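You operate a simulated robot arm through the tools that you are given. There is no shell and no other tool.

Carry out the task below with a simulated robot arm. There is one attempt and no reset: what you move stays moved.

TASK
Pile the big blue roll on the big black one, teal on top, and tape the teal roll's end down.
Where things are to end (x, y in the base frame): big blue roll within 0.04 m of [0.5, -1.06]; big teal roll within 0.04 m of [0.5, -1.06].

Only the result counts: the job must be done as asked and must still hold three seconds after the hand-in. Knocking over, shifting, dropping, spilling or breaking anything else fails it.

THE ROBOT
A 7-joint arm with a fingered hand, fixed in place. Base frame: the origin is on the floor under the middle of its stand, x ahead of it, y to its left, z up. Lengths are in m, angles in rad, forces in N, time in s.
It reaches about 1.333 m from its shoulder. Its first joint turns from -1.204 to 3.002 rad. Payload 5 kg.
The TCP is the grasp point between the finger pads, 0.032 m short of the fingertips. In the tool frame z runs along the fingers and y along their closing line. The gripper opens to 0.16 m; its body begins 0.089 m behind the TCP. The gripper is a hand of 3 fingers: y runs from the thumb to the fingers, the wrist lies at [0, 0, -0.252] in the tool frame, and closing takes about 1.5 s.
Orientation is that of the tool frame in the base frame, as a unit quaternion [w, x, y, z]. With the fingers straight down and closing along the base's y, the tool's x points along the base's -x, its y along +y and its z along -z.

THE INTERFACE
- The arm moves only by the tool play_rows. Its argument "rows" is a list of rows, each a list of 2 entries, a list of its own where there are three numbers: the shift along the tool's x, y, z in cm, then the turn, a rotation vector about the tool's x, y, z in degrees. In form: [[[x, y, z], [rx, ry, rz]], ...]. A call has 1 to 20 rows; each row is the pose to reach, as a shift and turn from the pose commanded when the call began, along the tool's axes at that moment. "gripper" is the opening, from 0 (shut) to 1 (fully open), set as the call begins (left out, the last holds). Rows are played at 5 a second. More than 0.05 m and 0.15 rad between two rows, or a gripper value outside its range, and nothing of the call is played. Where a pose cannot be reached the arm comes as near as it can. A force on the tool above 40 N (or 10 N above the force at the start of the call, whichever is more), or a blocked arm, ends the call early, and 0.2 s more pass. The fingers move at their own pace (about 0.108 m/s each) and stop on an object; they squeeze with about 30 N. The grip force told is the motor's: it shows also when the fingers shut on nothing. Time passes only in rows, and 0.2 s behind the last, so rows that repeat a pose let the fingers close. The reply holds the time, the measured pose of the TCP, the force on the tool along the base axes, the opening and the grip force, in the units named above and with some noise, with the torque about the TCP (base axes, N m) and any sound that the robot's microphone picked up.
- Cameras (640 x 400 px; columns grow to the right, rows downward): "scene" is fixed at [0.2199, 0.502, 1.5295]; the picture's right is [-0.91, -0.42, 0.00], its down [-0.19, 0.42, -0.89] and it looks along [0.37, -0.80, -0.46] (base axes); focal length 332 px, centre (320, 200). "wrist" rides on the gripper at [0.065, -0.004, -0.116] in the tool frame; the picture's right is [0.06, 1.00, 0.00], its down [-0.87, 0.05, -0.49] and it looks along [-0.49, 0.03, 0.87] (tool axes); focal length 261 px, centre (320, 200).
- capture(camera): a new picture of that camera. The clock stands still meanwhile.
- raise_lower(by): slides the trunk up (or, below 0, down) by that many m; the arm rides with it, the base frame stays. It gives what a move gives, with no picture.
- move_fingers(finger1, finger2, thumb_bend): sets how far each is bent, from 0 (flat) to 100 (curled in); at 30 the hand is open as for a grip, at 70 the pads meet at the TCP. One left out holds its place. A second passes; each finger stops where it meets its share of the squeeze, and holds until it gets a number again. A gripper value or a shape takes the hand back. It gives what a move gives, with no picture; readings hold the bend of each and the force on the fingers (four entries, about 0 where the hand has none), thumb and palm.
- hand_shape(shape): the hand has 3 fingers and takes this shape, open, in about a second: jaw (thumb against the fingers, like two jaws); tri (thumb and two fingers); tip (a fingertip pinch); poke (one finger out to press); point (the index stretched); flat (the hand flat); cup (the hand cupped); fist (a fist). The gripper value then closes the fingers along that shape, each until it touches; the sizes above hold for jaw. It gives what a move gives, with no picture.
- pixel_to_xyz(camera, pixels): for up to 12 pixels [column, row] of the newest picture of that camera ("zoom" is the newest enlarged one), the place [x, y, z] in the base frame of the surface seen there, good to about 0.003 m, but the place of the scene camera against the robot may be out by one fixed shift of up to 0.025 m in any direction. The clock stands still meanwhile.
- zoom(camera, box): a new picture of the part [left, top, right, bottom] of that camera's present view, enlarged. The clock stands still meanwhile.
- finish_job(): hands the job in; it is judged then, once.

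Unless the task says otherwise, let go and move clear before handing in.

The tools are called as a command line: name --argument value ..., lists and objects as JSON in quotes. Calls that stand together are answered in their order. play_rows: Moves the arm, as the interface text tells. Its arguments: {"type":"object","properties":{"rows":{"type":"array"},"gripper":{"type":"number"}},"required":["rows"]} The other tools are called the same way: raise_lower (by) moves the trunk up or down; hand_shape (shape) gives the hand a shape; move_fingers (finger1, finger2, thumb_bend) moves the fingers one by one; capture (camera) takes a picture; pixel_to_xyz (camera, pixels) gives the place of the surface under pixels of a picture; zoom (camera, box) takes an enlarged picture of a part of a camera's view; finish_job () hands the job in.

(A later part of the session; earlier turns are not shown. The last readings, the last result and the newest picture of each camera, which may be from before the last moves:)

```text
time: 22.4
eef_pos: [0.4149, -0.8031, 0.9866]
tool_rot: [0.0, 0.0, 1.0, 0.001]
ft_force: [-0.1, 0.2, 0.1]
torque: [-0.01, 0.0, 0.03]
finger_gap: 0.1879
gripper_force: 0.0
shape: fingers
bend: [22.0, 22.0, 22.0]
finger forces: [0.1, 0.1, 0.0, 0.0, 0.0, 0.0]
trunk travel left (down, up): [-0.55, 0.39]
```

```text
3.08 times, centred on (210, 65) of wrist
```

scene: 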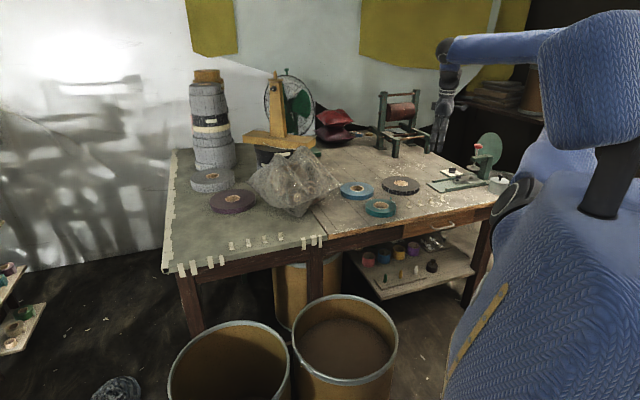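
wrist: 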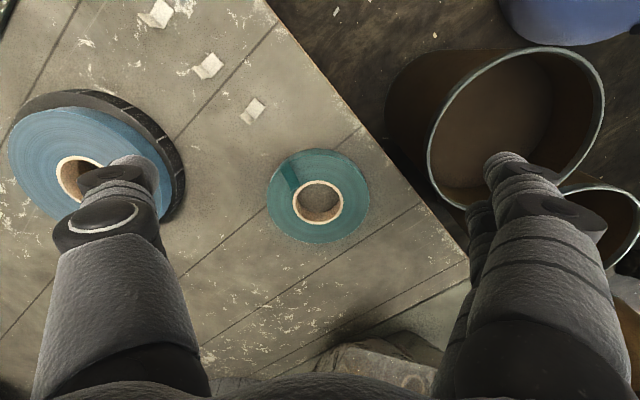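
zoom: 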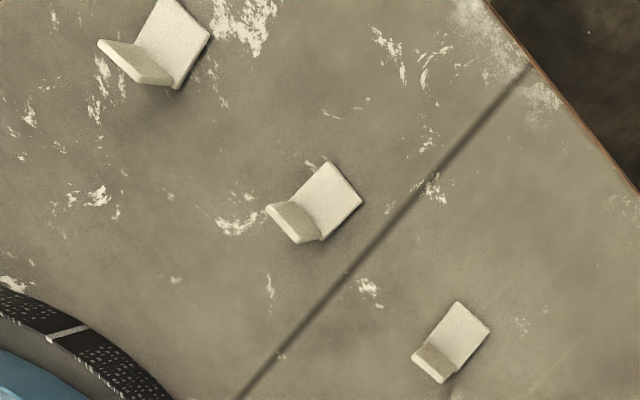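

The teal centre is about (0.526,-0.797) with radius 0.065, and its tail base sits at azimuth ~220°. Before grasping teal, I'll measure the tabs in this zoom picture. Each has a flat leg and an upright leg.

pixel_to_xyz --camera "zoom" --pixels '[[458, 305], [487, 330], [430, 342], [458, 366], [416, 360], [440, 380], [428, 362], [445, 350], [465, 330], [440, 370], [418, 350], [450, 372]]'

pixel_to_xyz --camera "zoom" --pixels '[[328, 168], [358, 200], [300, 203], [322, 235], [270, 208], [300, 238], [285, 220], [310, 215], [330, 200], [275, 205], [297, 241], [290, 210]]'

```text
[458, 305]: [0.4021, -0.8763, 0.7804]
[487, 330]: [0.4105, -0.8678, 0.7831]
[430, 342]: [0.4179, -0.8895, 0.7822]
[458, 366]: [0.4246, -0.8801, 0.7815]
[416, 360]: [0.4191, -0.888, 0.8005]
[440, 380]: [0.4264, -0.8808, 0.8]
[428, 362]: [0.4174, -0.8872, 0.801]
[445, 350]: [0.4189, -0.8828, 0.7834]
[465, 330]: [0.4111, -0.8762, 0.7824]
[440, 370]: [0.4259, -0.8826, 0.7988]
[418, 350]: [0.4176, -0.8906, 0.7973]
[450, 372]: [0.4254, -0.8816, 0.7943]
```

```text
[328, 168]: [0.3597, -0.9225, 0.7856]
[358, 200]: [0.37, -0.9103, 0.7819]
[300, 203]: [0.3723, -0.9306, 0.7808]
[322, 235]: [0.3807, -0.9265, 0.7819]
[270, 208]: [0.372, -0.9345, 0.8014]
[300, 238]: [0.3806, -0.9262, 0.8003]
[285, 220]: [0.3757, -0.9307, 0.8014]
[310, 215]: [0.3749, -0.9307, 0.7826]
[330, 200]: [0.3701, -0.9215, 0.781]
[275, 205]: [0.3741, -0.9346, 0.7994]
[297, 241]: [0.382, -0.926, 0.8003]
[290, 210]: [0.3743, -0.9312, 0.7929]
```

Each tab is an L: a flat leg about 12×21 mm running toward azimuth ~140°, and an upright handle about 20 mm tall at its (+x,-y) edge. I'll grasp teal with the hand turned 38°, so the tail sits midway between thumb and fingers, and first move above it.

play_rows --rows '[[[-2.2, 0.1, 0], [0, 0, -7.6]], [[-4.4, 0.2, 0], [0, 0, -15.2]], [[-6.6, 0.4, 0], [0, 0, -22.8]], [[-8.8, 0.5, 0], [0, 0, -30.4]], [[-10.8, 0.6, 0], [0, 0, -38]], [[-10.8, 0.6, 3], [0, 0, -38]], [[-10.8, 0.6, 6], [0, 0, -38]], [[-10.8, 0.6, 9], [0, 0, -38]], [[-10.8, 0.6, 9], [0, 0, -38]]]'

capture --camera "wrist"

zoom --camera "scene" --box '[320, 100, 448, 240]'

```text
time: 24.4
eef_pos: [0.5254, -0.7976, 0.8979]
tool_rot: [0.0, -0.325, 0.946, -0.001]
ft_force: [-0.5, -0.3, 0.1]
torque: [-0.02, 0.01, 0.03]
finger_gap: 0.1879
gripper_force: 0.0
shape: fingers
bend: [22.0, 22.0, 22.0]
finger forces: [0.0, 0.0, 0.0, 0.0, 0.1, 0.1]
trunk travel left (down, up): [-0.55, 0.39]
```

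```text
taken
```

wrist: 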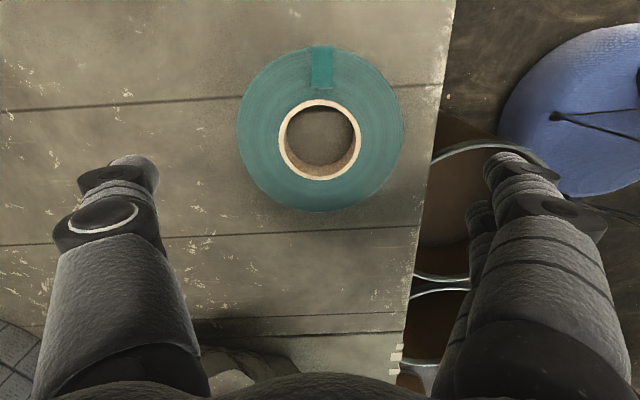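

```text
2.86 times, centred on (384, 170) of scene
```

zoom: 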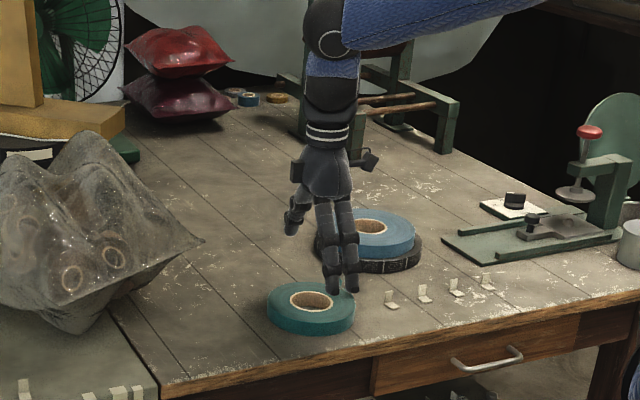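

The teal roll is centred at about (320,130), with its tail at the top, (320,65), 90° away from the grip line. I'll check the centre once more, then descend.

pixel_to_xyz --camera "wrist" --pixels '[[238, 130], [402, 130], [320, 47], [320, 211], [262, 72], [378, 72], [262, 188], [378, 188], [279, 142], [361, 142], [319, 102], [319, 178]]'

zoom --camera "wrist" --box '[230, 30, 410, 220]'

```text
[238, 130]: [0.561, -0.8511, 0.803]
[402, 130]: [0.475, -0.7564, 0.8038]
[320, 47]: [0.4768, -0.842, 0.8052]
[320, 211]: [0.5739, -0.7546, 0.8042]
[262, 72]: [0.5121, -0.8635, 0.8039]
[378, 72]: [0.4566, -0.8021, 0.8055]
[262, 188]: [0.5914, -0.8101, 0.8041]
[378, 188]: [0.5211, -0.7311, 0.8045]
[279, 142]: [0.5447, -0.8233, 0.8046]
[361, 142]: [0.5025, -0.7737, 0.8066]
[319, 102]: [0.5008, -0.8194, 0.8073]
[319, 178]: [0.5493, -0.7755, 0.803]
```

```text
2.11 times, centred on (320, 125) of wrist
```

zoom: 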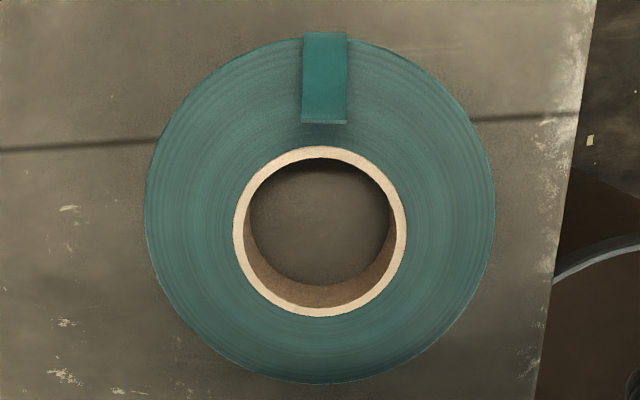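

play_rows --rows '[[[0, 0, 2.5], [0, 0, 0]], [[0, 0, 5], [0, 0, 0]], [[0, 0, 6.5], [0, 0, 0]], [[0, 0, 7.5], [0, 0, 0]], [[0, 0, 8.0], [0, 0, 0]], [[0, 0, 8.3], [0, 0, 0]], [[0, 0, 8.3], [0, 0, 0]]]'

capture --camera "wrist"

```text
time: 26.0
eef_pos: [0.5246, -0.797, 0.8133]
tool_rot: [-0.001, -0.325, 0.946, -0.001]
ft_force: [0.0, 0.7, 0.6]
torque: [0.05, -0.03, -0.02]
finger_gap: 0.1881
gripper_force: 0.0
shape: fingers
bend: [22.0, 22.0, 22.0]
finger forces: [0.0, 0.1, 0.1, 0.1, 0.1, 0.0]
trunk travel left (down, up): [-0.55, 0.39]
```

```text
taken
```

wrist: 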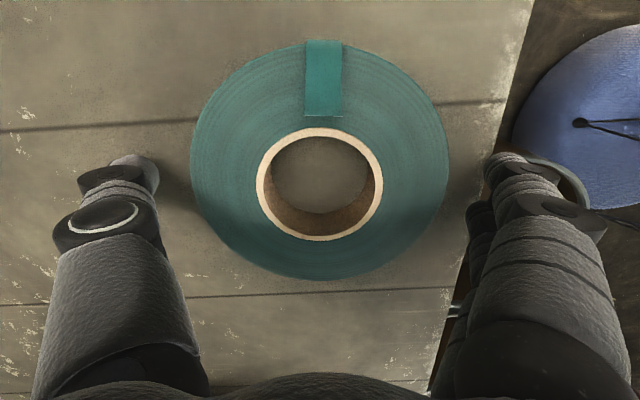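

The geometry matches the blue grasp. As the fingers close they swing lower, so I'll raise 3 mm and then close.

play_rows --rows '[[[0, 0, -0.3], [0, 0, 0]], [[0, 0, -0.3], [0, 0, 0]], [[0, 0, -0.3], [0, 0, 0]]]'

play_rows --rows '[[[0, 0, 0], [0, 0, 0]], [[0, 0, 0], [0, 0, 0]], [[0, 0, 0], [0, 0, 0]], [[0, 0, 0], [0, 0, 0]], [[0, 0, 0], [0, 0, 0]], [[0, 0, 0], [0, 0, 0]], [[0, 0, 0], [0, 0, 0]], [[0, 0, 0], [0, 0, 0]], [[0, 0, 0], [0, 0, 0]]]' --gripper 0

capture --camera "wrist"

```text
time: 26.8
eef_pos: [0.5246, -0.7961, 0.8153]
tool_rot: [0.0, -0.326, 0.945, 0.0]
ft_force: [-0.1, -0.2, 0.2]
torque: [-0.01, 0.01, 0.0]
finger_gap: 0.1881
gripper_force: 0.0
shape: fingers
bend: [22.0, 22.0, 22.0]
finger forces: [0.0, 0.0, 0.1, 0.0, 0.1, 0.0]
trunk travel left (down, up): [-0.55, 0.39]
```

```text
time: 28.8
eef_pos: [0.5252, -0.7962, 0.8157]
tool_rot: [0.001, -0.326, 0.945, 0.0]
ft_force: [-0.2, -1.0, -0.6]
torque: [0.0, 0.0, -0.03]
finger_gap: 0.1297
gripper_force: 30.0
shape: jaw
bend: [59.0, 59.0, 53.0]
finger forces: [13.4, 13.4, 0.0, 0.0, 26.8, 0.0]
trunk travel left (down, up): [-0.55, 0.39]
```

```text
taken
```

wrist: 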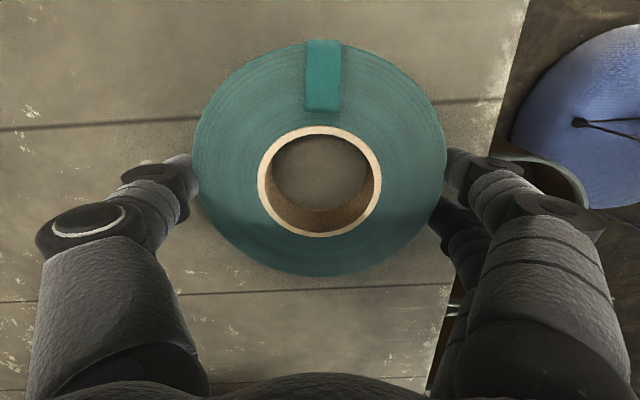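

Teal is held at 13 N per finger and 27 N on the thumb, with the fingertips curled onto its rim. I'll lift slightly to test.

play_rows --rows '[[[0, 0, -0.5], [0, 0, 0]], [[0, 0, -1], [0, 0, 0]], [[0, 0, -1.5], [0, 0, 0]], [[0, 0, -2], [0, 0, 0]], [[0, 0, -2], [0, 0, 0]]]'

capture --camera "wrist"

zoom --camera "scene" --box '[320, 140, 448, 240]'

```text
time: 30.0
eef_pos: [0.5244, -0.7975, 0.8365]
tool_rot: [-0.001, -0.326, 0.945, 0.0]
ft_force: [0.6, -0.3, -2.9]
torque: [0.01, -0.01, 0.0]
finger_gap: 0.1296
gripper_force: 29.7
shape: jaw
bend: [59.0, 59.0, 53.0]
finger forces: [13.4, 13.5, 0.0, 0.0, 26.8, 0.0]
trunk travel left (down, up): [-0.55, 0.39]
```

```text
taken
```

wrist: 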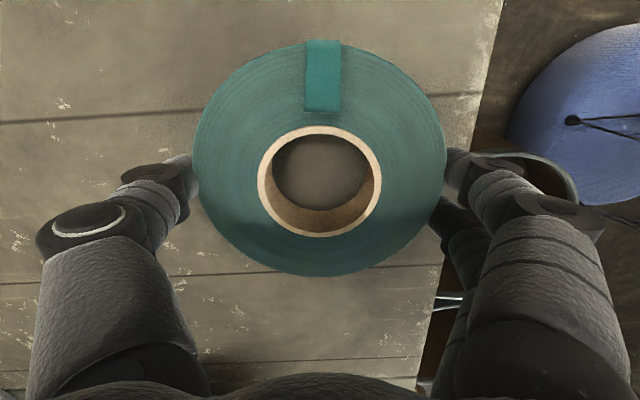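

```text
4.00 times, centred on (384, 190) of scene
```

zoom: 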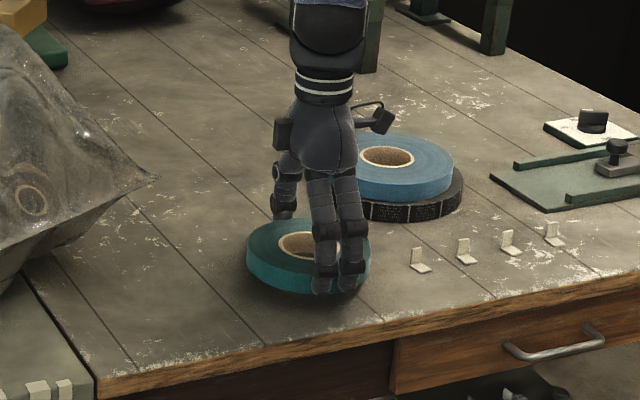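

The lift held, with a weight of 2.9 N. I'll measure the roll's offset from the TCP, then lift clear.

pixel_to_xyz --camera "wrist" --pixels '[[196, 150], [444, 150], [300, 43], [320, 274], [258, 180], [381, 180], [319, 127], [319, 236], [230, 80], [410, 80], [230, 240], [410, 238]]'

play_rows --rows '[[[0, 0, -3], [0, 0, 0]], [[0, 0, -6], [0, 0, 0]], [[0, 0, -9], [0, 0, 0]], [[0, 0, -10], [0, 0, 0]], [[0, 0, -10], [0, 0, 0]]]'

```text
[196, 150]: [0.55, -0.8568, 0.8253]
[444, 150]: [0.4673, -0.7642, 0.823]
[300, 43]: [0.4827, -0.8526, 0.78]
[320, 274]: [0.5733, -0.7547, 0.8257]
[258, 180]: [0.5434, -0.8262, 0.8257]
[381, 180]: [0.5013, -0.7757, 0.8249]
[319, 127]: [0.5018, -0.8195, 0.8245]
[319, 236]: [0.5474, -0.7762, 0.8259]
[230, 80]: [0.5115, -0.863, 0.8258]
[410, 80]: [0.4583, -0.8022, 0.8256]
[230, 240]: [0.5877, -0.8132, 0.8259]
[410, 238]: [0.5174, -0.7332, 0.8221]
```

```text
time: 31.2
eef_pos: [0.5264, -0.7969, 0.9378]
tool_rot: [0.0, -0.326, 0.946, 0.001]
ft_force: [0.6, 0.5, -1.5]
torque: [0.0, -0.02, -0.02]
finger_gap: 0.1299
gripper_force: 29.9
shape: jaw
bend: [59.0, 59.0, 53.0]
finger forces: [13.4, 13.5, 0.0, 0.0, 26.8, 0.0]
trunk travel left (down, up): [-0.55, 0.39]
```

The roll's centre is about 3 mm off the TCP in -x and -y, and its bottom is about 34.5 mm below the TCP. I'll carry it over the pile so the roll's centre comes to (0.5,-1.064), and stop about 12 mm above contact.

play_rows --rows '[[[1.5, -1.6, 0], [0, 0, 0]], [[4, -4.3, 0], [0, 0, 0]], [[6.8, -7.3, 0], [0, 0, 0]], [[9.6, -10.3, 0], [0, 0, 0]], [[12.4, -13.3, 0], [0, 0, 0]], [[15.2, -16.3, 0], [0, 0, 0]], [[17.2, -18.45, 0], [0, 0, 0]], [[18.06, -19.38, 0], [0, 0, 0]], [[18.06, -19.38, 0], [0, 0, 0]], [[18.06, -19.38, 2], [0, 0, 0]], [[18.06, -19.38, 4], [0, 0, 0]], [[18.06, -19.38, 6], [0, 0, 0]], [[18.06, -19.38, 6], [0, 0, 0]]]'

capture --camera "wrist"

zoom --camera "scene" --box '[340, 120, 468, 220]'

```text
time: 34.0
eef_pos: [0.502, -1.0613, 0.8761]
tool_rot: [0.0, -0.326, 0.945, 0.001]
ft_force: [-0.4, 0.1, -1.5]
torque: [-0.01, -0.01, -0.01]
finger_gap: 0.1297
gripper_force: 30.0
shape: jaw
bend: [59.0, 59.0, 53.0]
finger forces: [13.4, 13.7, 0.1, 0.1, 26.8, 0.1]
trunk travel left (down, up): [-0.55, 0.39]
```

```text
taken
```

wrist: 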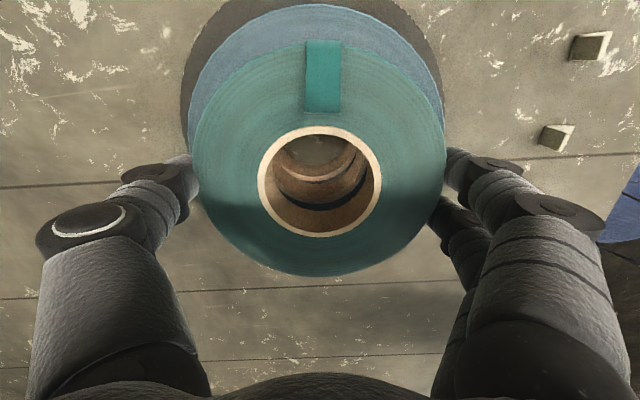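

```text
4.00 times, centred on (404, 170) of scene
```

zoom: 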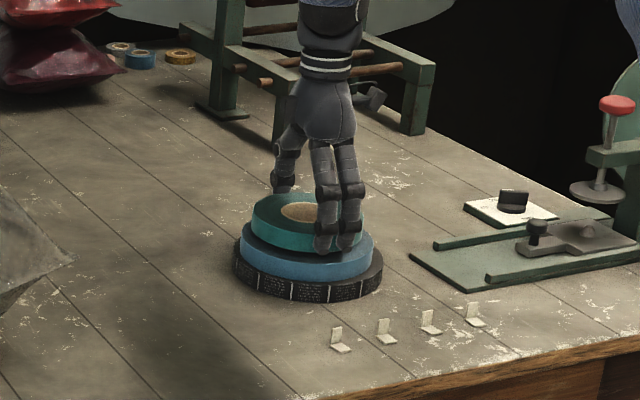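

The rolls are concentric, with the black, blue and teal rims nested in the wrist view. I'll lower gently to contact.

play_rows --rows '[[[0, 0, 0.4], [0, 0, 0]], [[0, 0, 0.7], [0, 0, 0]], [[0, 0, 0.9], [0, 0, 0]], [[0, 0, 1.0], [0, 0, 0]], [[0, 0, 1.1], [0, 0, 0]], [[0, 0, 1.15], [0, 0, 0]], [[0, 0, 1.15], [0, 0, 0]]]'

```text
time: 35.6
eef_pos: [0.5031, -1.0599, 0.8651]
tool_rot: [0.001, -0.326, 0.946, 0.0]
ft_force: [1.2, -5.6, 9.5]
torque: [0.03, 0.04, -0.06]
finger_gap: 0.1291
gripper_force: 29.8
shape: jaw
bend: [60.0, 60.0, 53.0]
finger forces: [13.0, 13.0, 0.0, 0.0, 31.2, 0.0]
trunk travel left (down, up): [-0.55, 0.39]
```

Contact is made, with about +9.5 N on the tool. I'll release and rise straight up.

move_fingers --finger1 24 --finger2 24 --thumb_bend 24

play_rows --rows '[[[0, 0, -2], [0, 0, 0]], [[0, 0, -5], [0, 0, 0]], [[0, 0, -8], [0, 0, 0]], [[0, 0, -12], [0, 0, 0]], [[0, 0, -12], [0, 0, 0]]]'

capture --camera "wrist"

zoom --camera "scene" --box '[340, 120, 468, 220]'

```text
time: 36.6
eef_pos: [0.503, -1.0614, 0.8653]
tool_rot: [0.0, -0.326, 0.945, -0.001]
ft_force: [0.2, 0.0, -0.8]
torque: [-0.03, 0.0, -0.01]
finger_gap: 0.1829
gripper_force: 0.0
shape: fingers
bend: [24.0, 24.0, 24.0]
finger forces: [0.0, 0.0, 0.0, 0.0, 0.0, 0.1]
trunk travel left (down, up): [-0.55, 0.39]
```

```text
time: 37.8
eef_pos: [0.5047, -1.0633, 0.9846]
tool_rot: [0.0, -0.325, 0.946, 0.001]
ft_force: [-0.4, 0.0, 0.3]
torque: [0.07, 0.01, -0.05]
finger_gap: 0.1829
gripper_force: 0.0
shape: fingers
bend: [24.0, 24.0, 24.0]
finger forces: [0.0, 0.0, 0.1, 0.1, 0.0, 0.1]
trunk travel left (down, up): [-0.55, 0.39]
```

```text
taken
```

wrist: 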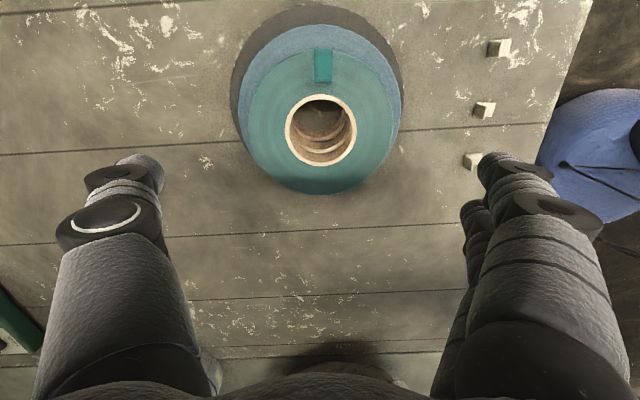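

```text
4.00 times, centred on (404, 170) of scene
```

zoom: 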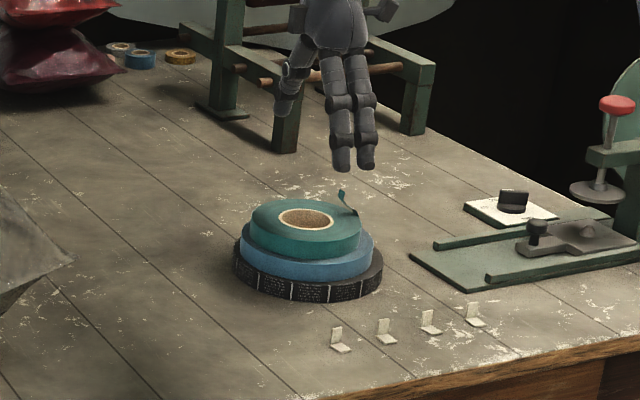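

The pile now stands black, blue, teal. I'll measure the teal's position and its tail.

zoom --camera "wrist" --box '[220, 0, 420, 200]'

pixel_to_xyz --camera "wrist" --pixels '[[286, 130], [356, 130], [320, 96], [320, 165], [243, 120], [398, 120], [320, 193], [316, 51], [323, 60], [323, 70], [323, 78], [323, 81]]'

```text
2.00 times, centred on (320, 100) of wrist
```

zoom: 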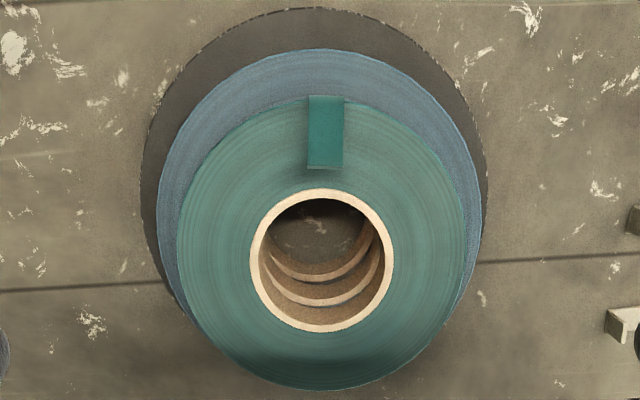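

```text
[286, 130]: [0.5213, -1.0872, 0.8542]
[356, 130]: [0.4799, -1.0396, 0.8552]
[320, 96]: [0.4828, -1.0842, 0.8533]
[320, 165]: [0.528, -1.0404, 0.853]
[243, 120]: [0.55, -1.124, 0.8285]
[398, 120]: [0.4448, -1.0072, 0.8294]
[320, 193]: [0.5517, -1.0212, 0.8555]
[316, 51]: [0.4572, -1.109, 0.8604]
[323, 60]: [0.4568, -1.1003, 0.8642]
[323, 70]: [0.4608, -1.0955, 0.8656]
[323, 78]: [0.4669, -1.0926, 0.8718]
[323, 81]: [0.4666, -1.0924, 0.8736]
```

The teal centre is about (0.503,-1.063), its top is at z ≈ 0.854, and its tail tip is near (0.467,-1.092,0.874). Next is the tape: I'll move above the nearest tab, turn the closing line to azimuth 140° across its handle, and try the fingertip-pinch shape.

play_rows --rows '[[[-1, 3.8, 0], [0, 0, -2.4]], [[-2, 7.6, 0], [0, 0, -4.8]], [[-2.8, 11.4, 0], [0, 0, -7.2]], [[-3.6, 15.2, 0], [0, 0, -9.6]], [[-4.45, 18.93, 0], [0, 0, -12]], [[-4.45, 18.93, 0], [0, 0, -12]]]'

hand_shape --shape "tip"

capture --camera "wrist"

```text
time: 39.2
eef_pos: [0.4213, -0.8836, 0.9843]
tool_rot: [0.001, -0.423, 0.906, 0.0]
ft_force: [-0.3, 0.2, 0.1]
torque: [0.01, 0.04, 0.0]
finger_gap: 0.1832
gripper_force: 0.0
shape: fingers
bend: [24.0, 24.0, 24.0]
finger forces: [0.0, 0.0, 0.0, 0.1, 0.0, 0.0]
trunk travel left (down, up): [-0.55, 0.39]
```

```text
time: 40.1
eef_pos: [0.4224, -0.8846, 0.9852]
tool_rot: [0.0, -0.423, 0.906, -0.001]
ft_force: [-0.1, 0.0, 0.1]
torque: [-0.02, -0.01, -0.03]
finger_gap: 0.1599
gripper_force: 0.0
shape: tip
bend: [30.0, 30.0, 30.0]
finger forces: [0.1, 0.0, 0.1, 0.0, 0.1, 0.0]
trunk travel left (down, up): [-0.55, 0.39]
```

```text
taken
```

wrist: 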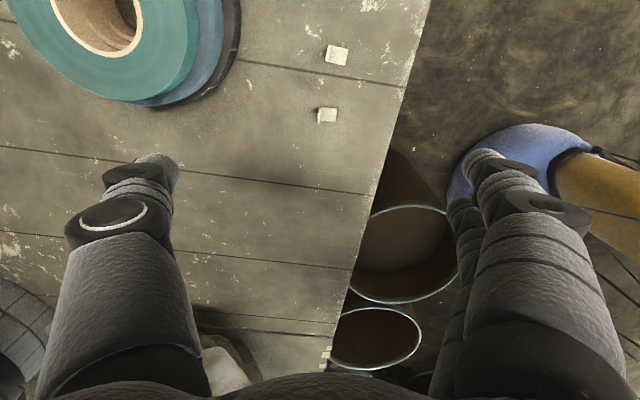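

In tip shape the open hand looks the same as in jaw. I'll close it in the air to see where the fingertips meet.

play_rows --rows '[[[0, 0, 0], [0, 0, 0]], [[0, 0, 0], [0, 0, 0]], [[0, 0, 0], [0, 0, 0]], [[0, 0, 0], [0, 0, 0]], [[0, 0, 0], [0, 0, 0]], [[0, 0, 0], [0, 0, 0]], [[0, 0, 0], [0, 0, 0]], [[0, 0, 0], [0, 0, 0]]]' --gripper 0

capture --camera "wrist"

zoom --camera "scene" --box '[360, 80, 456, 220]'

```text
time: 41.9
eef_pos: [0.422, -0.8846, 0.9844]
tool_rot: [0.0, -0.423, 0.906, 0.0]
ft_force: [0.2, -0.2, -0.2]
torque: [0.0, -0.02, 0.0]
finger_gap: 0.0
gripper_force: 30.7
shape: tip
bend: [65.0, 65.0, 67.0]
finger forces: [0.1, 0.0, 0.1, 0.1, 0.1, 0.0]
trunk travel left (down, up): [-0.55, 0.39]
```

```text
taken
```

wrist: 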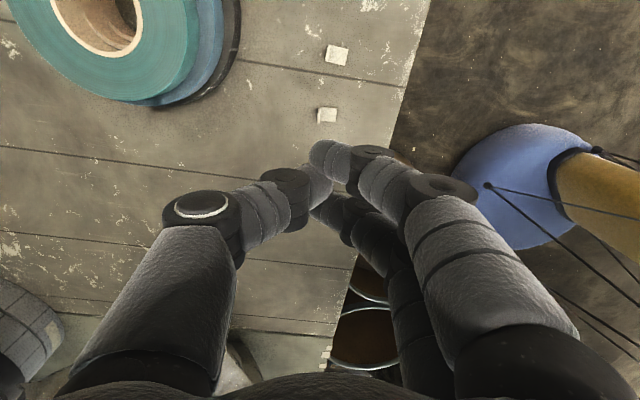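

```text
2.86 times, centred on (408, 150) of scene
```

zoom: 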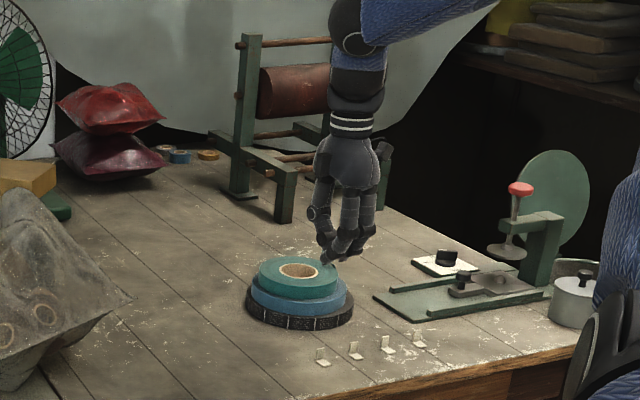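

zoom --camera "wrist" --box '[250, 120, 410, 250]'

pixel_to_xyz --camera "zoom" --pixels '[[250, 200], [300, 200], [300, 250], [310, 230], [330, 260], [250, 120], [290, 130], [260, 150], [330, 300], [270, 350], [400, 200], [380, 240]]'

```text
3.08 times, centred on (330, 185) of wrist
```

zoom: 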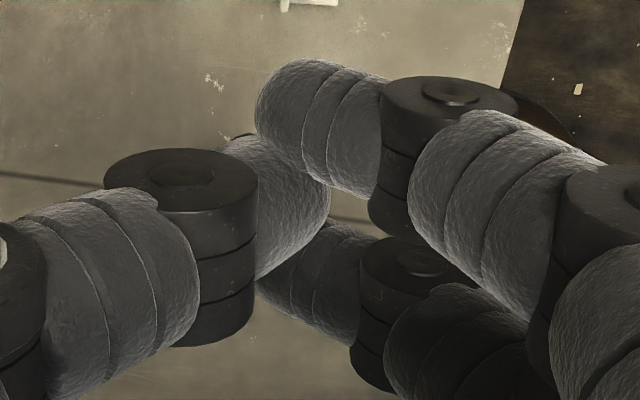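

```text
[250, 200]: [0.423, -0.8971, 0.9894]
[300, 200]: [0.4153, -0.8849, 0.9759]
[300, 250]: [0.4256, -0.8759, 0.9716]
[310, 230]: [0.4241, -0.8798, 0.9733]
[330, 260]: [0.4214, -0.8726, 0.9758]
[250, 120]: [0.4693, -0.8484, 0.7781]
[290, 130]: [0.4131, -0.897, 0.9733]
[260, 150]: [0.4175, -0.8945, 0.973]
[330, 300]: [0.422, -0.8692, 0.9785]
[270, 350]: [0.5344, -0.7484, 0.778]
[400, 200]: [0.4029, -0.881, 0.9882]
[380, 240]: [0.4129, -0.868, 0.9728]
```

In tip shape the thumb tip seems to pass between the two fingertips. I'll query more edge points to see exactly how thumb and fingers overlap.

pixel_to_xyz --camera "zoom" --pixels '[[265, 90], [320, 66], [370, 80], [268, 135], [305, 175], [345, 185], [375, 185], [330, 130], [300, 100], [285, 155], [350, 120], [440, 95]]'

pixel_to_xyz --camera "zoom" --pixels '[[325, 232], [350, 228], [365, 240], [275, 290], [300, 305], [345, 330], [310, 265], [330, 285], [235, 145], [322, 205], [262, 270], [290, 220]]'

```text
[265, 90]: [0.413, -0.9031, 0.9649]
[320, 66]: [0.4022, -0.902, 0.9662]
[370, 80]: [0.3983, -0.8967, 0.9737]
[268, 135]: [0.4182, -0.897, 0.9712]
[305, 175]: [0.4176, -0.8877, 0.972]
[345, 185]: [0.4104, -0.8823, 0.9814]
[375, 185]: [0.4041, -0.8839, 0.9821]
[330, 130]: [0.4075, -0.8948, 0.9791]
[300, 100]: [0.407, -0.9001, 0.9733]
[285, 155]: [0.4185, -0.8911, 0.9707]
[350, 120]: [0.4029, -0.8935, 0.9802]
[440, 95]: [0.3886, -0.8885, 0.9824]
```

```text
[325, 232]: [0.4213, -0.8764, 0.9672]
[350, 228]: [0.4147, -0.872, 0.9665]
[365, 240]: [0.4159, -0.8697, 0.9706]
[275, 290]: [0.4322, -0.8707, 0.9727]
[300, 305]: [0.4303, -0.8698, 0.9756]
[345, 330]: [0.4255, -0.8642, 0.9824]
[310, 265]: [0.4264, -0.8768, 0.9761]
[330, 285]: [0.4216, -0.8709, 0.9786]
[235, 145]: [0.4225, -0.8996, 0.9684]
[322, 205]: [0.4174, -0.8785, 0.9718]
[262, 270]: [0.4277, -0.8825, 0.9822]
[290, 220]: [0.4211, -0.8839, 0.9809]
```

The thumb spans x≈±10 mm in the tool frame and each finger spans about 5–26 mm either side, so thumb and finger overlap by only about 5 mm. A 12 mm handle should therefore sit about 8 mm off-centre, toward the finger on the +x side. I'll open to a small gap, come down above the tab and measure it closely.

play_rows --rows '[[[0, 0, 2], [0, 0, 0]], [[0, 0, 5], [0, 0, 0]], [[0, 0, 8], [0, 0, 0]], [[0, 0, 9], [0, 0, 0]], [[0, 0, 9], [0, 0, 0]], [[0, 0, 9], [0, 0, 0]]]' --gripper 0.35

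capture --camera "wrist"

```text
time: 43.3
eef_pos: [0.4226, -0.8851, 0.8938]
tool_rot: [0.0, -0.422, 0.906, -0.001]
ft_force: [0.7, 0.2, -0.6]
torque: [-0.01, -0.02, -0.01]
finger_gap: 0.0555
gripper_force: 0.0
shape: tip
bend: [73.0, 73.0, 70.0]
finger forces: [0.0, 0.0, 0.1, 0.0, 0.0, 0.0]
trunk travel left (down, up): [-0.55, 0.39]
```

```text
taken
```

wrist: 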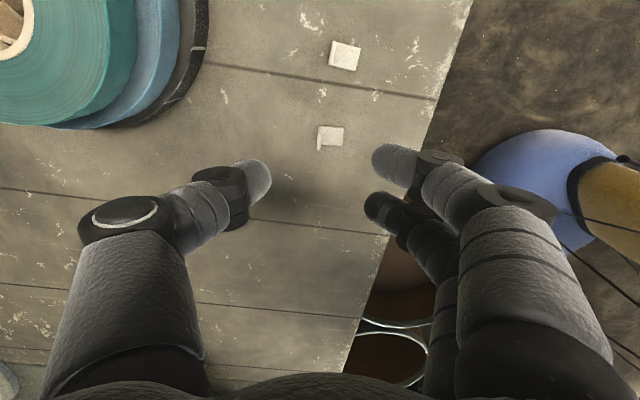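

zoom --camera "wrist" --box '[230, 100, 430, 225]'

pixel_to_xyz --camera "zoom" --pixels '[[283, 88], [364, 88], [362, 142], [283, 115], [284, 160], [300, 150], [320, 115], [350, 120], [290, 130], [282, 140], [286, 100], [310, 147]]'

pixel_to_xyz --camera "zoom" --pixels '[[120, 230], [100, 200], [40, 240], [130, 255], [470, 170], [480, 210], [500, 150], [440, 320], [460, 340], [90, 290], [550, 180], [110, 220]]'

```text
3.20 times, centred on (330, 162) of wrist
```

zoom: 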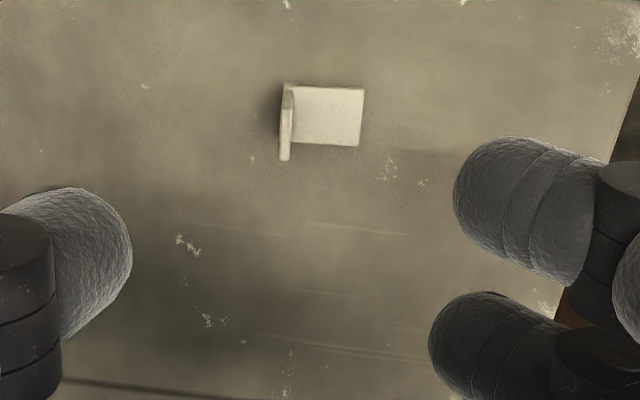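

```text
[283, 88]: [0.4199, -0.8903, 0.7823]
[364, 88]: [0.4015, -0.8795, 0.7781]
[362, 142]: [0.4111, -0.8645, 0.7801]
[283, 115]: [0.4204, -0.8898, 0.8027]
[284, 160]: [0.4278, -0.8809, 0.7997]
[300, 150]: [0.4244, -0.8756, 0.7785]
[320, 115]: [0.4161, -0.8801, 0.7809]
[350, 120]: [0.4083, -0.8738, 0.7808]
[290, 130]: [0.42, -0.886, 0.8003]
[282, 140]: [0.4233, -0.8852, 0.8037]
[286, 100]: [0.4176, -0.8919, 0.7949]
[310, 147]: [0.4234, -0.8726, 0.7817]
```

```text
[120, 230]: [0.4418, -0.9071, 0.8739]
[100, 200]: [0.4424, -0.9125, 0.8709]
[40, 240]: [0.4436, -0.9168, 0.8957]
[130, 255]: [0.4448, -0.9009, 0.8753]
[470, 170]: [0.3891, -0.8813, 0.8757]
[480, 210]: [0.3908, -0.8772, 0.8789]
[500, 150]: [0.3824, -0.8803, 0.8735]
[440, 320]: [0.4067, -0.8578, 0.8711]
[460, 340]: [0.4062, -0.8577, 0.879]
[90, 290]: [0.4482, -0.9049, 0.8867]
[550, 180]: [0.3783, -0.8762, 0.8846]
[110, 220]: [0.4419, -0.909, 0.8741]
```

The handle's centre is about (0.4235,-0.886), its top is at z ≈ 0.801, and it's well aligned with the hand. I'll narrow the gap to ~0.03, shift so the handle lies between thumb and +x finger, and descend to TCP z ≈ 0.817.

play_rows --rows '[[[-0.3, -0.1, 0], [0, 0, 0]], [[-0.8, -0.3, 1], [0, 0, 0]], [[-0.8, -0.3, 3], [0, 0, 0]], [[-0.8, -0.3, 5], [0, 0, 0]], [[-0.8, -0.3, 6.5], [0, 0, 0]], [[-0.8, -0.3, 7.7], [0, 0, 0]], [[-0.8, -0.3, 7.7], [0, 0, 0]]]' --gripper 0.2

capture --camera "wrist"

zoom --camera "wrist" --box '[230, 100, 430, 225]'

zoom --camera "scene" --box '[376, 160, 440, 224]'

```text
time: 44.9
eef_pos: [0.4279, -0.8798, 0.8178]
tool_rot: [0.0, -0.422, 0.906, 0.0]
ft_force: [-0.2, 0.6, 0.8]
torque: [-0.01, 0.03, 0.02]
finger_gap: 0.0323
gripper_force: 0.1
shape: tip
bend: [73.0, 73.0, 70.0]
finger forces: [0.1, 0.0, 0.1, 0.0, 0.0, 0.1]
trunk travel left (down, up): [-0.55, 0.39]
```

```text
taken
```

wrist: 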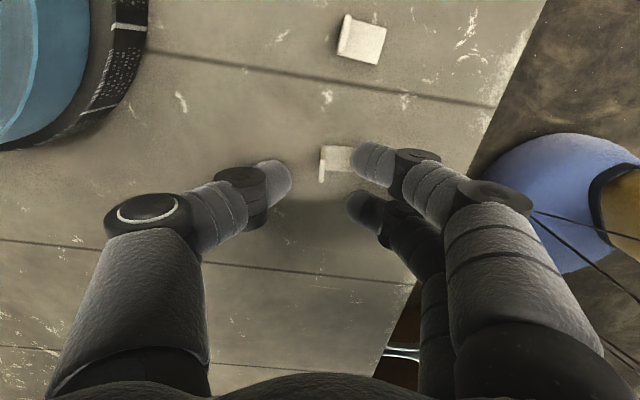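

```text
3.20 times, centred on (330, 162) of wrist
```

zoom: 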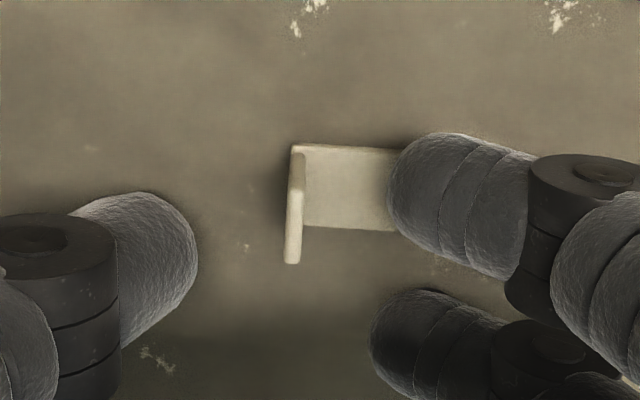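

```text
6.25 times, centred on (408, 192) of scene
```

zoom: 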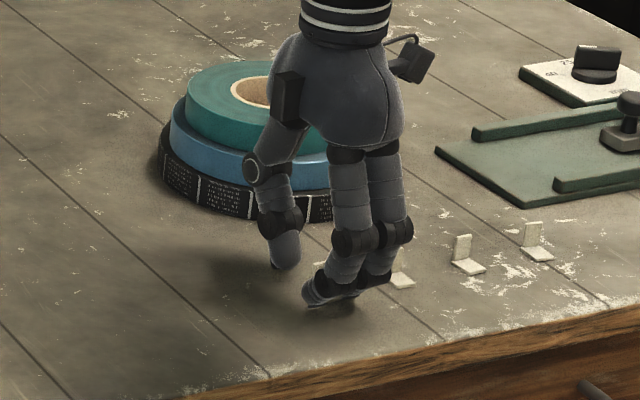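

zoom --camera "wrist" --box '[230, 100, 430, 225]'

pixel_to_xyz --camera "zoom" --pixels '[[298, 152], [292, 258], [296, 200], [301, 170], [345, 150], [340, 220], [380, 225], [180, 230], [190, 260], [170, 300], [400, 190], [400, 170]]'

pixel_to_xyz --camera "zoom" --pixels '[[395, 210], [420, 145], [440, 245], [385, 320], [400, 300], [150, 215], [130, 330], [120, 205], [460, 140], [480, 265], [410, 380], [430, 295]]'

```text
3.20 times, centred on (330, 162) of wrist
```

zoom: 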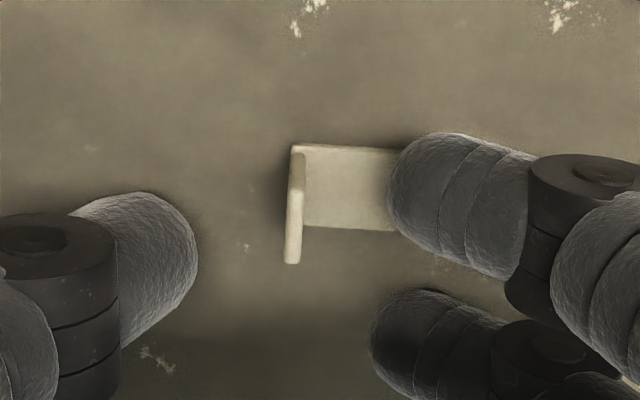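

```text
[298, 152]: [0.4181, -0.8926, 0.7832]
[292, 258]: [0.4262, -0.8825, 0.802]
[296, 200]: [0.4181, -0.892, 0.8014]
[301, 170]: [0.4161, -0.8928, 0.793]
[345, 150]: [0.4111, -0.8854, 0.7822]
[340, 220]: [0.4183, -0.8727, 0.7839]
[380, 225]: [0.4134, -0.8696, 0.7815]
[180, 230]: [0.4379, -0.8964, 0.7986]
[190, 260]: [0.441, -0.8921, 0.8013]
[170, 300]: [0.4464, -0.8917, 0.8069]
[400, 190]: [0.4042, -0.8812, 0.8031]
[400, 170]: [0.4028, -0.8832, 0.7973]
```

```text
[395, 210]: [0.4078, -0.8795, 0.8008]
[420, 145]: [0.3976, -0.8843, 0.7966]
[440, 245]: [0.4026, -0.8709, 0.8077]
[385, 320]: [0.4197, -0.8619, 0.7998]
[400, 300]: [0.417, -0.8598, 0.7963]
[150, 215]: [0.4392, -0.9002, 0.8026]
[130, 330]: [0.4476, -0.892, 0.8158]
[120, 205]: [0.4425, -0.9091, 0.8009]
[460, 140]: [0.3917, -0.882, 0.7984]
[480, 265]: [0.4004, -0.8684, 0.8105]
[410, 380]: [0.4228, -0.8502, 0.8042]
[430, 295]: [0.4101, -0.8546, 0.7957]
```

The fingertips are rounded: thumb centre at x ≈ 1 mm, +x finger at ≈ 15.5 mm, and the handle spans 3–16 mm. An off-centre pinch there could twist the tab, so I'll rise first and see whether the "tri" shape brings the fingertips together better.

play_rows --rows '[[[0, 0, -2], [0, 0, 0]], [[0, 0, -5], [0, 0, 0]], [[0, 0, -8], [0, 0, 0]], [[0, 0, -8], [0, 0, 0]]]'

hand_shape --shape "tri"

play_rows --rows '[[[0, 0, 0], [0, 0, 0]], [[0, 0, 0], [0, 0, 0]], [[0, 0, 0], [0, 0, 0]], [[0, 0, 0], [0, 0, 0]], [[0, 0, 0], [0, 0, 0]], [[0, 0, 0], [0, 0, 0]], [[0, 0, 0], [0, 0, 0]], [[0, 0, 0], [0, 0, 0]]]' --gripper 0

capture --camera "wrist"

zoom --camera "wrist" --box '[250, 120, 410, 250]'

```text
time: 45.9
eef_pos: [0.4287, -0.8828, 0.8959]
tool_rot: [0.0, -0.422, 0.907, 0.001]
ft_force: [0.1, -0.5, -1.3]
torque: [0.01, 0.01, 0.0]
finger_gap: 0.0325
gripper_force: 0.1
shape: tip
bend: [73.0, 73.0, 70.0]
finger forces: [0.0, 0.1, 0.0, 0.1, 0.1, 0.0]
trunk travel left (down, up): [-0.55, 0.39]
```

```text
time: 46.8
eef_pos: [0.4279, -0.8822, 0.8969]
tool_rot: [0.0, -0.423, 0.906, 0.0]
ft_force: [-0.1, -0.4, -0.6]
torque: [-0.02, 0.04, -0.03]
finger_gap: 0.1597
gripper_force: 0.1
shape: tri
bend: [30.0, 30.0, 30.0]
finger forces: [0.0, 0.0, 0.1, 0.0, 0.1, 0.1]
trunk travel left (down, up): [-0.55, 0.39]
```

```text
time: 48.6
eef_pos: [0.4278, -0.8812, 0.8976]
tool_rot: [-0.001, -0.422, 0.907, 0.0]
ft_force: [0.0, 0.5, -1.0]
torque: [-0.01, -0.01, 0.02]
finger_gap: 0.0
gripper_force: 29.9
shape: tri
bend: [65.0, 65.0, 67.0]
finger forces: [0.0, 0.0, 0.1, 0.1, 0.1, 0.0]
trunk travel left (down, up): [-0.55, 0.39]
```

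```text
taken
```

wrist: 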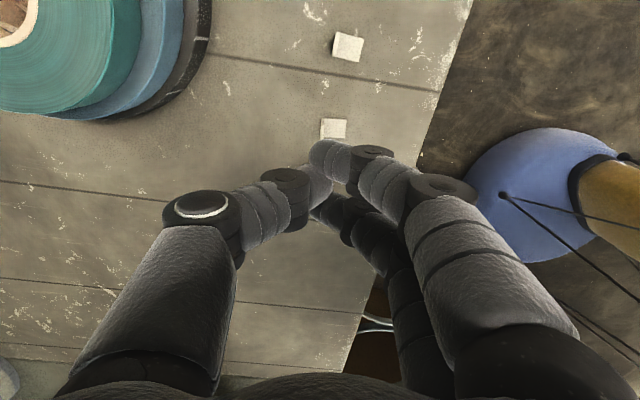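

```text
3.08 times, centred on (330, 185) of wrist
```

zoom: 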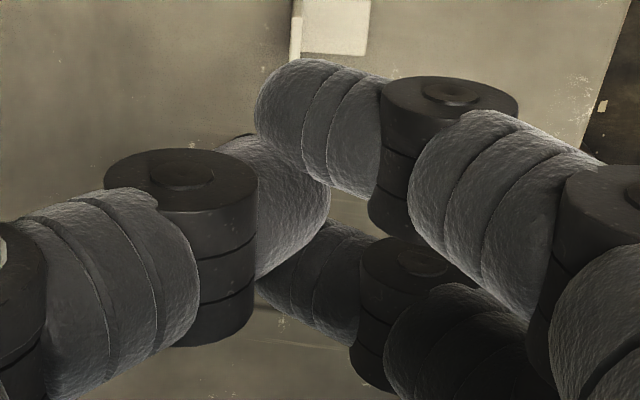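

The tri shape closes identically. A centred grip should hold the 13 mm handle best, with the thumb pushing its middle into the ~10 mm gap between the two fingertips. I'll shift +9 mm along tool x to centre it, keep the gap at ~0.03, and descend to check alignment.

play_rows --rows '[[[0.5, 0, 0], [0, 0, 0]], [[0.9, 0, 0], [0, 0, 0]], [[0.9, 0, 2], [0, 0, 0]], [[0.9, 0, 4], [0, 0, 0]], [[0.9, 0, 6], [0, 0, 0]], [[0.9, 0, 7.5], [0, 0, 0]], [[0.9, 0, 8.2], [0, 0, 0]], [[0.9, 0, 8.2], [0, 0, 0]]]' --gripper 0.2

capture --camera "wrist"

zoom --camera "wrist" --box '[230, 120, 430, 245]'

pixel_to_xyz --camera "zoom" --pixels '[[296, 200], [292, 250], [294, 230], [190, 200], [400, 150], [390, 280]]'

```text
time: 50.4
eef_pos: [0.4223, -0.8876, 0.8148]
tool_rot: [0.0, -0.423, 0.906, -0.001]
ft_force: [0.5, -1.1, 0.3]
torque: [0.01, 0.0, 0.0]
finger_gap: 0.0316
gripper_force: 0.0
shape: tri
bend: [73.0, 73.0, 70.0]
finger forces: [0.1, 0.1, 0.1, 0.0, 0.0, 0.0]
trunk travel left (down, up): [-0.55, 0.39]
```

```text
taken
```

wrist: 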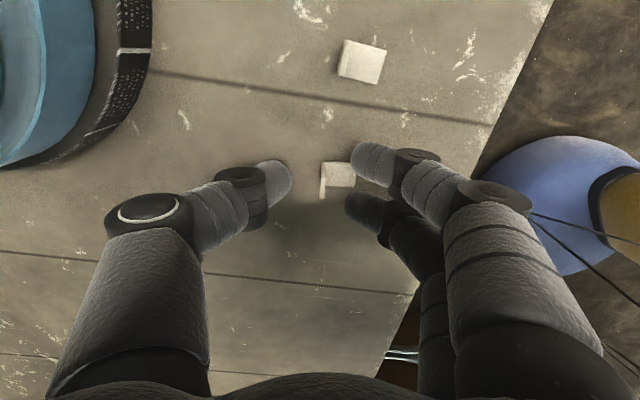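

```text
3.20 times, centred on (330, 182) of wrist
```

zoom: 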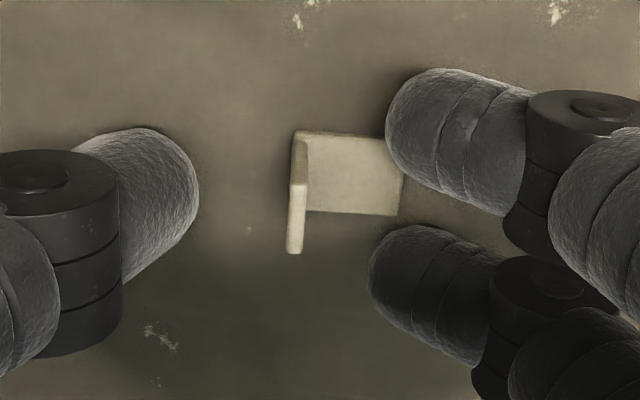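

```text
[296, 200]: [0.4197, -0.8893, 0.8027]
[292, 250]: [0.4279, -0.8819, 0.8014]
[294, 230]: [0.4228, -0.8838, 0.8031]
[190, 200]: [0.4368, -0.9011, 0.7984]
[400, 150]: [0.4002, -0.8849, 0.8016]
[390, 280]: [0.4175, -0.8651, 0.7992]
```

The handle's top centre shows at wrist pixel (322,188), and my projection for a centred handle gives row 188, so it's aligned. I'll lower 4 mm and close slowly.

play_rows --rows '[[[0, 0, 0.2], [0, 0, 0]], [[0, 0, 0.4], [0, 0, 0]], [[0, 0, 0.4], [0, 0, 0]]]'

play_rows --rows '[[[0, 0, 0], [0, 0, 0]], [[0, 0, 0], [0, 0, 0]], [[0, 0, 0], [0, 0, 0]]]' --gripper 0.1

zoom --camera "wrist" --box '[230, 120, 430, 245]'

```text
time: 51.2
eef_pos: [0.4222, -0.8875, 0.814]
tool_rot: [0.001, -0.422, 0.907, 0.0]
ft_force: [-1.6, -2.7, 14.3]
torque: [-0.17, 0.04, 0.04]
finger_gap: 0.0329
gripper_force: 0.0
shape: tri
bend: [73.0, 73.0, 70.0]
finger forces: [3.6, 3.7, 0.1, 0.0, 7.4, 0.0]
trunk travel left (down, up): [-0.55, 0.39]
```

```text
time: 52.0
eef_pos: [0.4217, -0.8867, 0.8109]
tool_rot: [0.0, -0.423, 0.906, 0.0]
ft_force: [0.9, -0.4, 0.2]
torque: [0.0, 0.02, 0.0]
finger_gap: 0.0
gripper_force: 29.9
shape: tri
bend: [70.0, 70.0, 72.0]
finger forces: [0.1, 0.0, 0.1, 0.0, 0.1, 0.0]
trunk travel left (down, up): [-0.55, 0.39]
```

```text
3.20 times, centred on (330, 182) of wrist
```

zoom: 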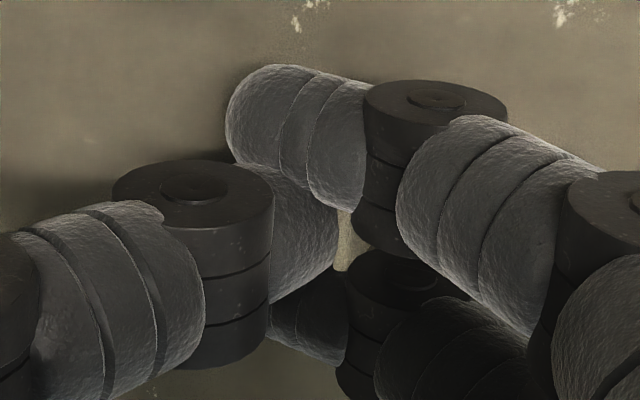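

Fingertip contact with the table came at TCP z ≈ 0.814. The hand then closed with no force on the fingers, so the handle wasn't pinched. A light sliver shows at zoom (347,240), so I'll look closer.

capture --camera "wrist"

zoom --camera "scene" --box '[376, 170, 440, 224]'

zoom --camera "wrist" --box '[300, 160, 380, 230]'

pixel_to_xyz --camera "zoom" --pixels '[[280, 210], [300, 200], [310, 220], [290, 170], [290, 240], [270, 230]]'

```text
taken
```

wrist: 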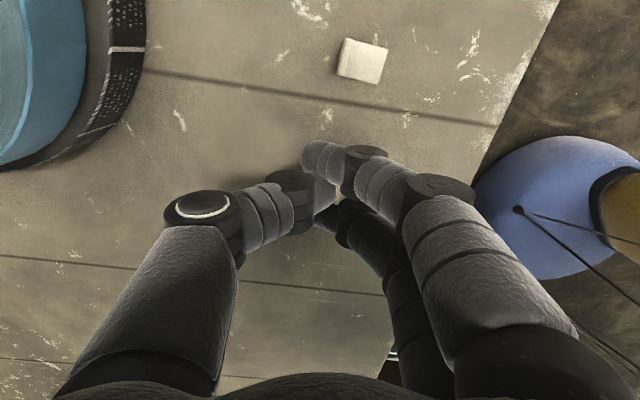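

```text
7.41 times, centred on (408, 197) of scene
```

zoom: 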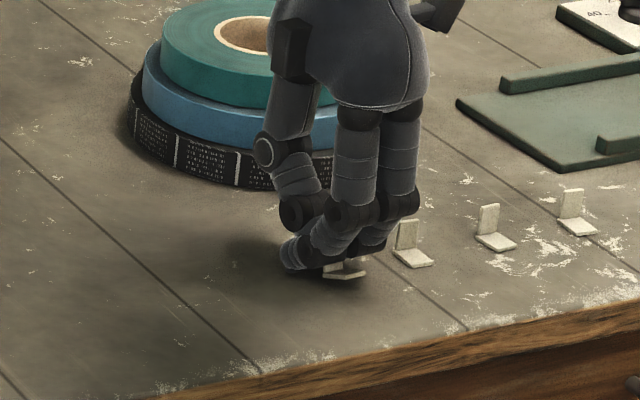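

```text
5.71 times, centred on (340, 195) of wrist
```

zoom: 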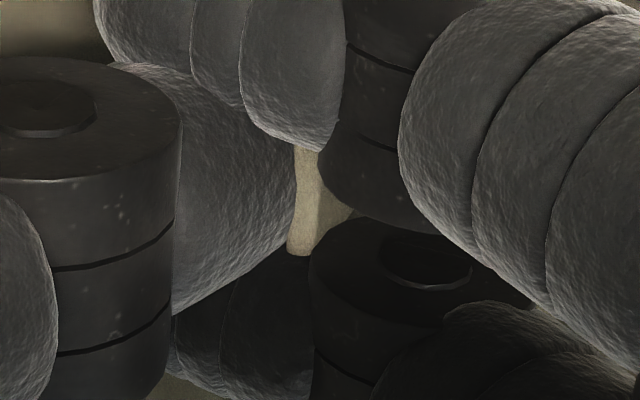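

```text
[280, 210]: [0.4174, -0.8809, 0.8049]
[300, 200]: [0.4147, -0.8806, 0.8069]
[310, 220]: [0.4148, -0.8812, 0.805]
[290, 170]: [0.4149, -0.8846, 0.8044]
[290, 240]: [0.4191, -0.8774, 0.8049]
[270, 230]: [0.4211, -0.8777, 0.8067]
```

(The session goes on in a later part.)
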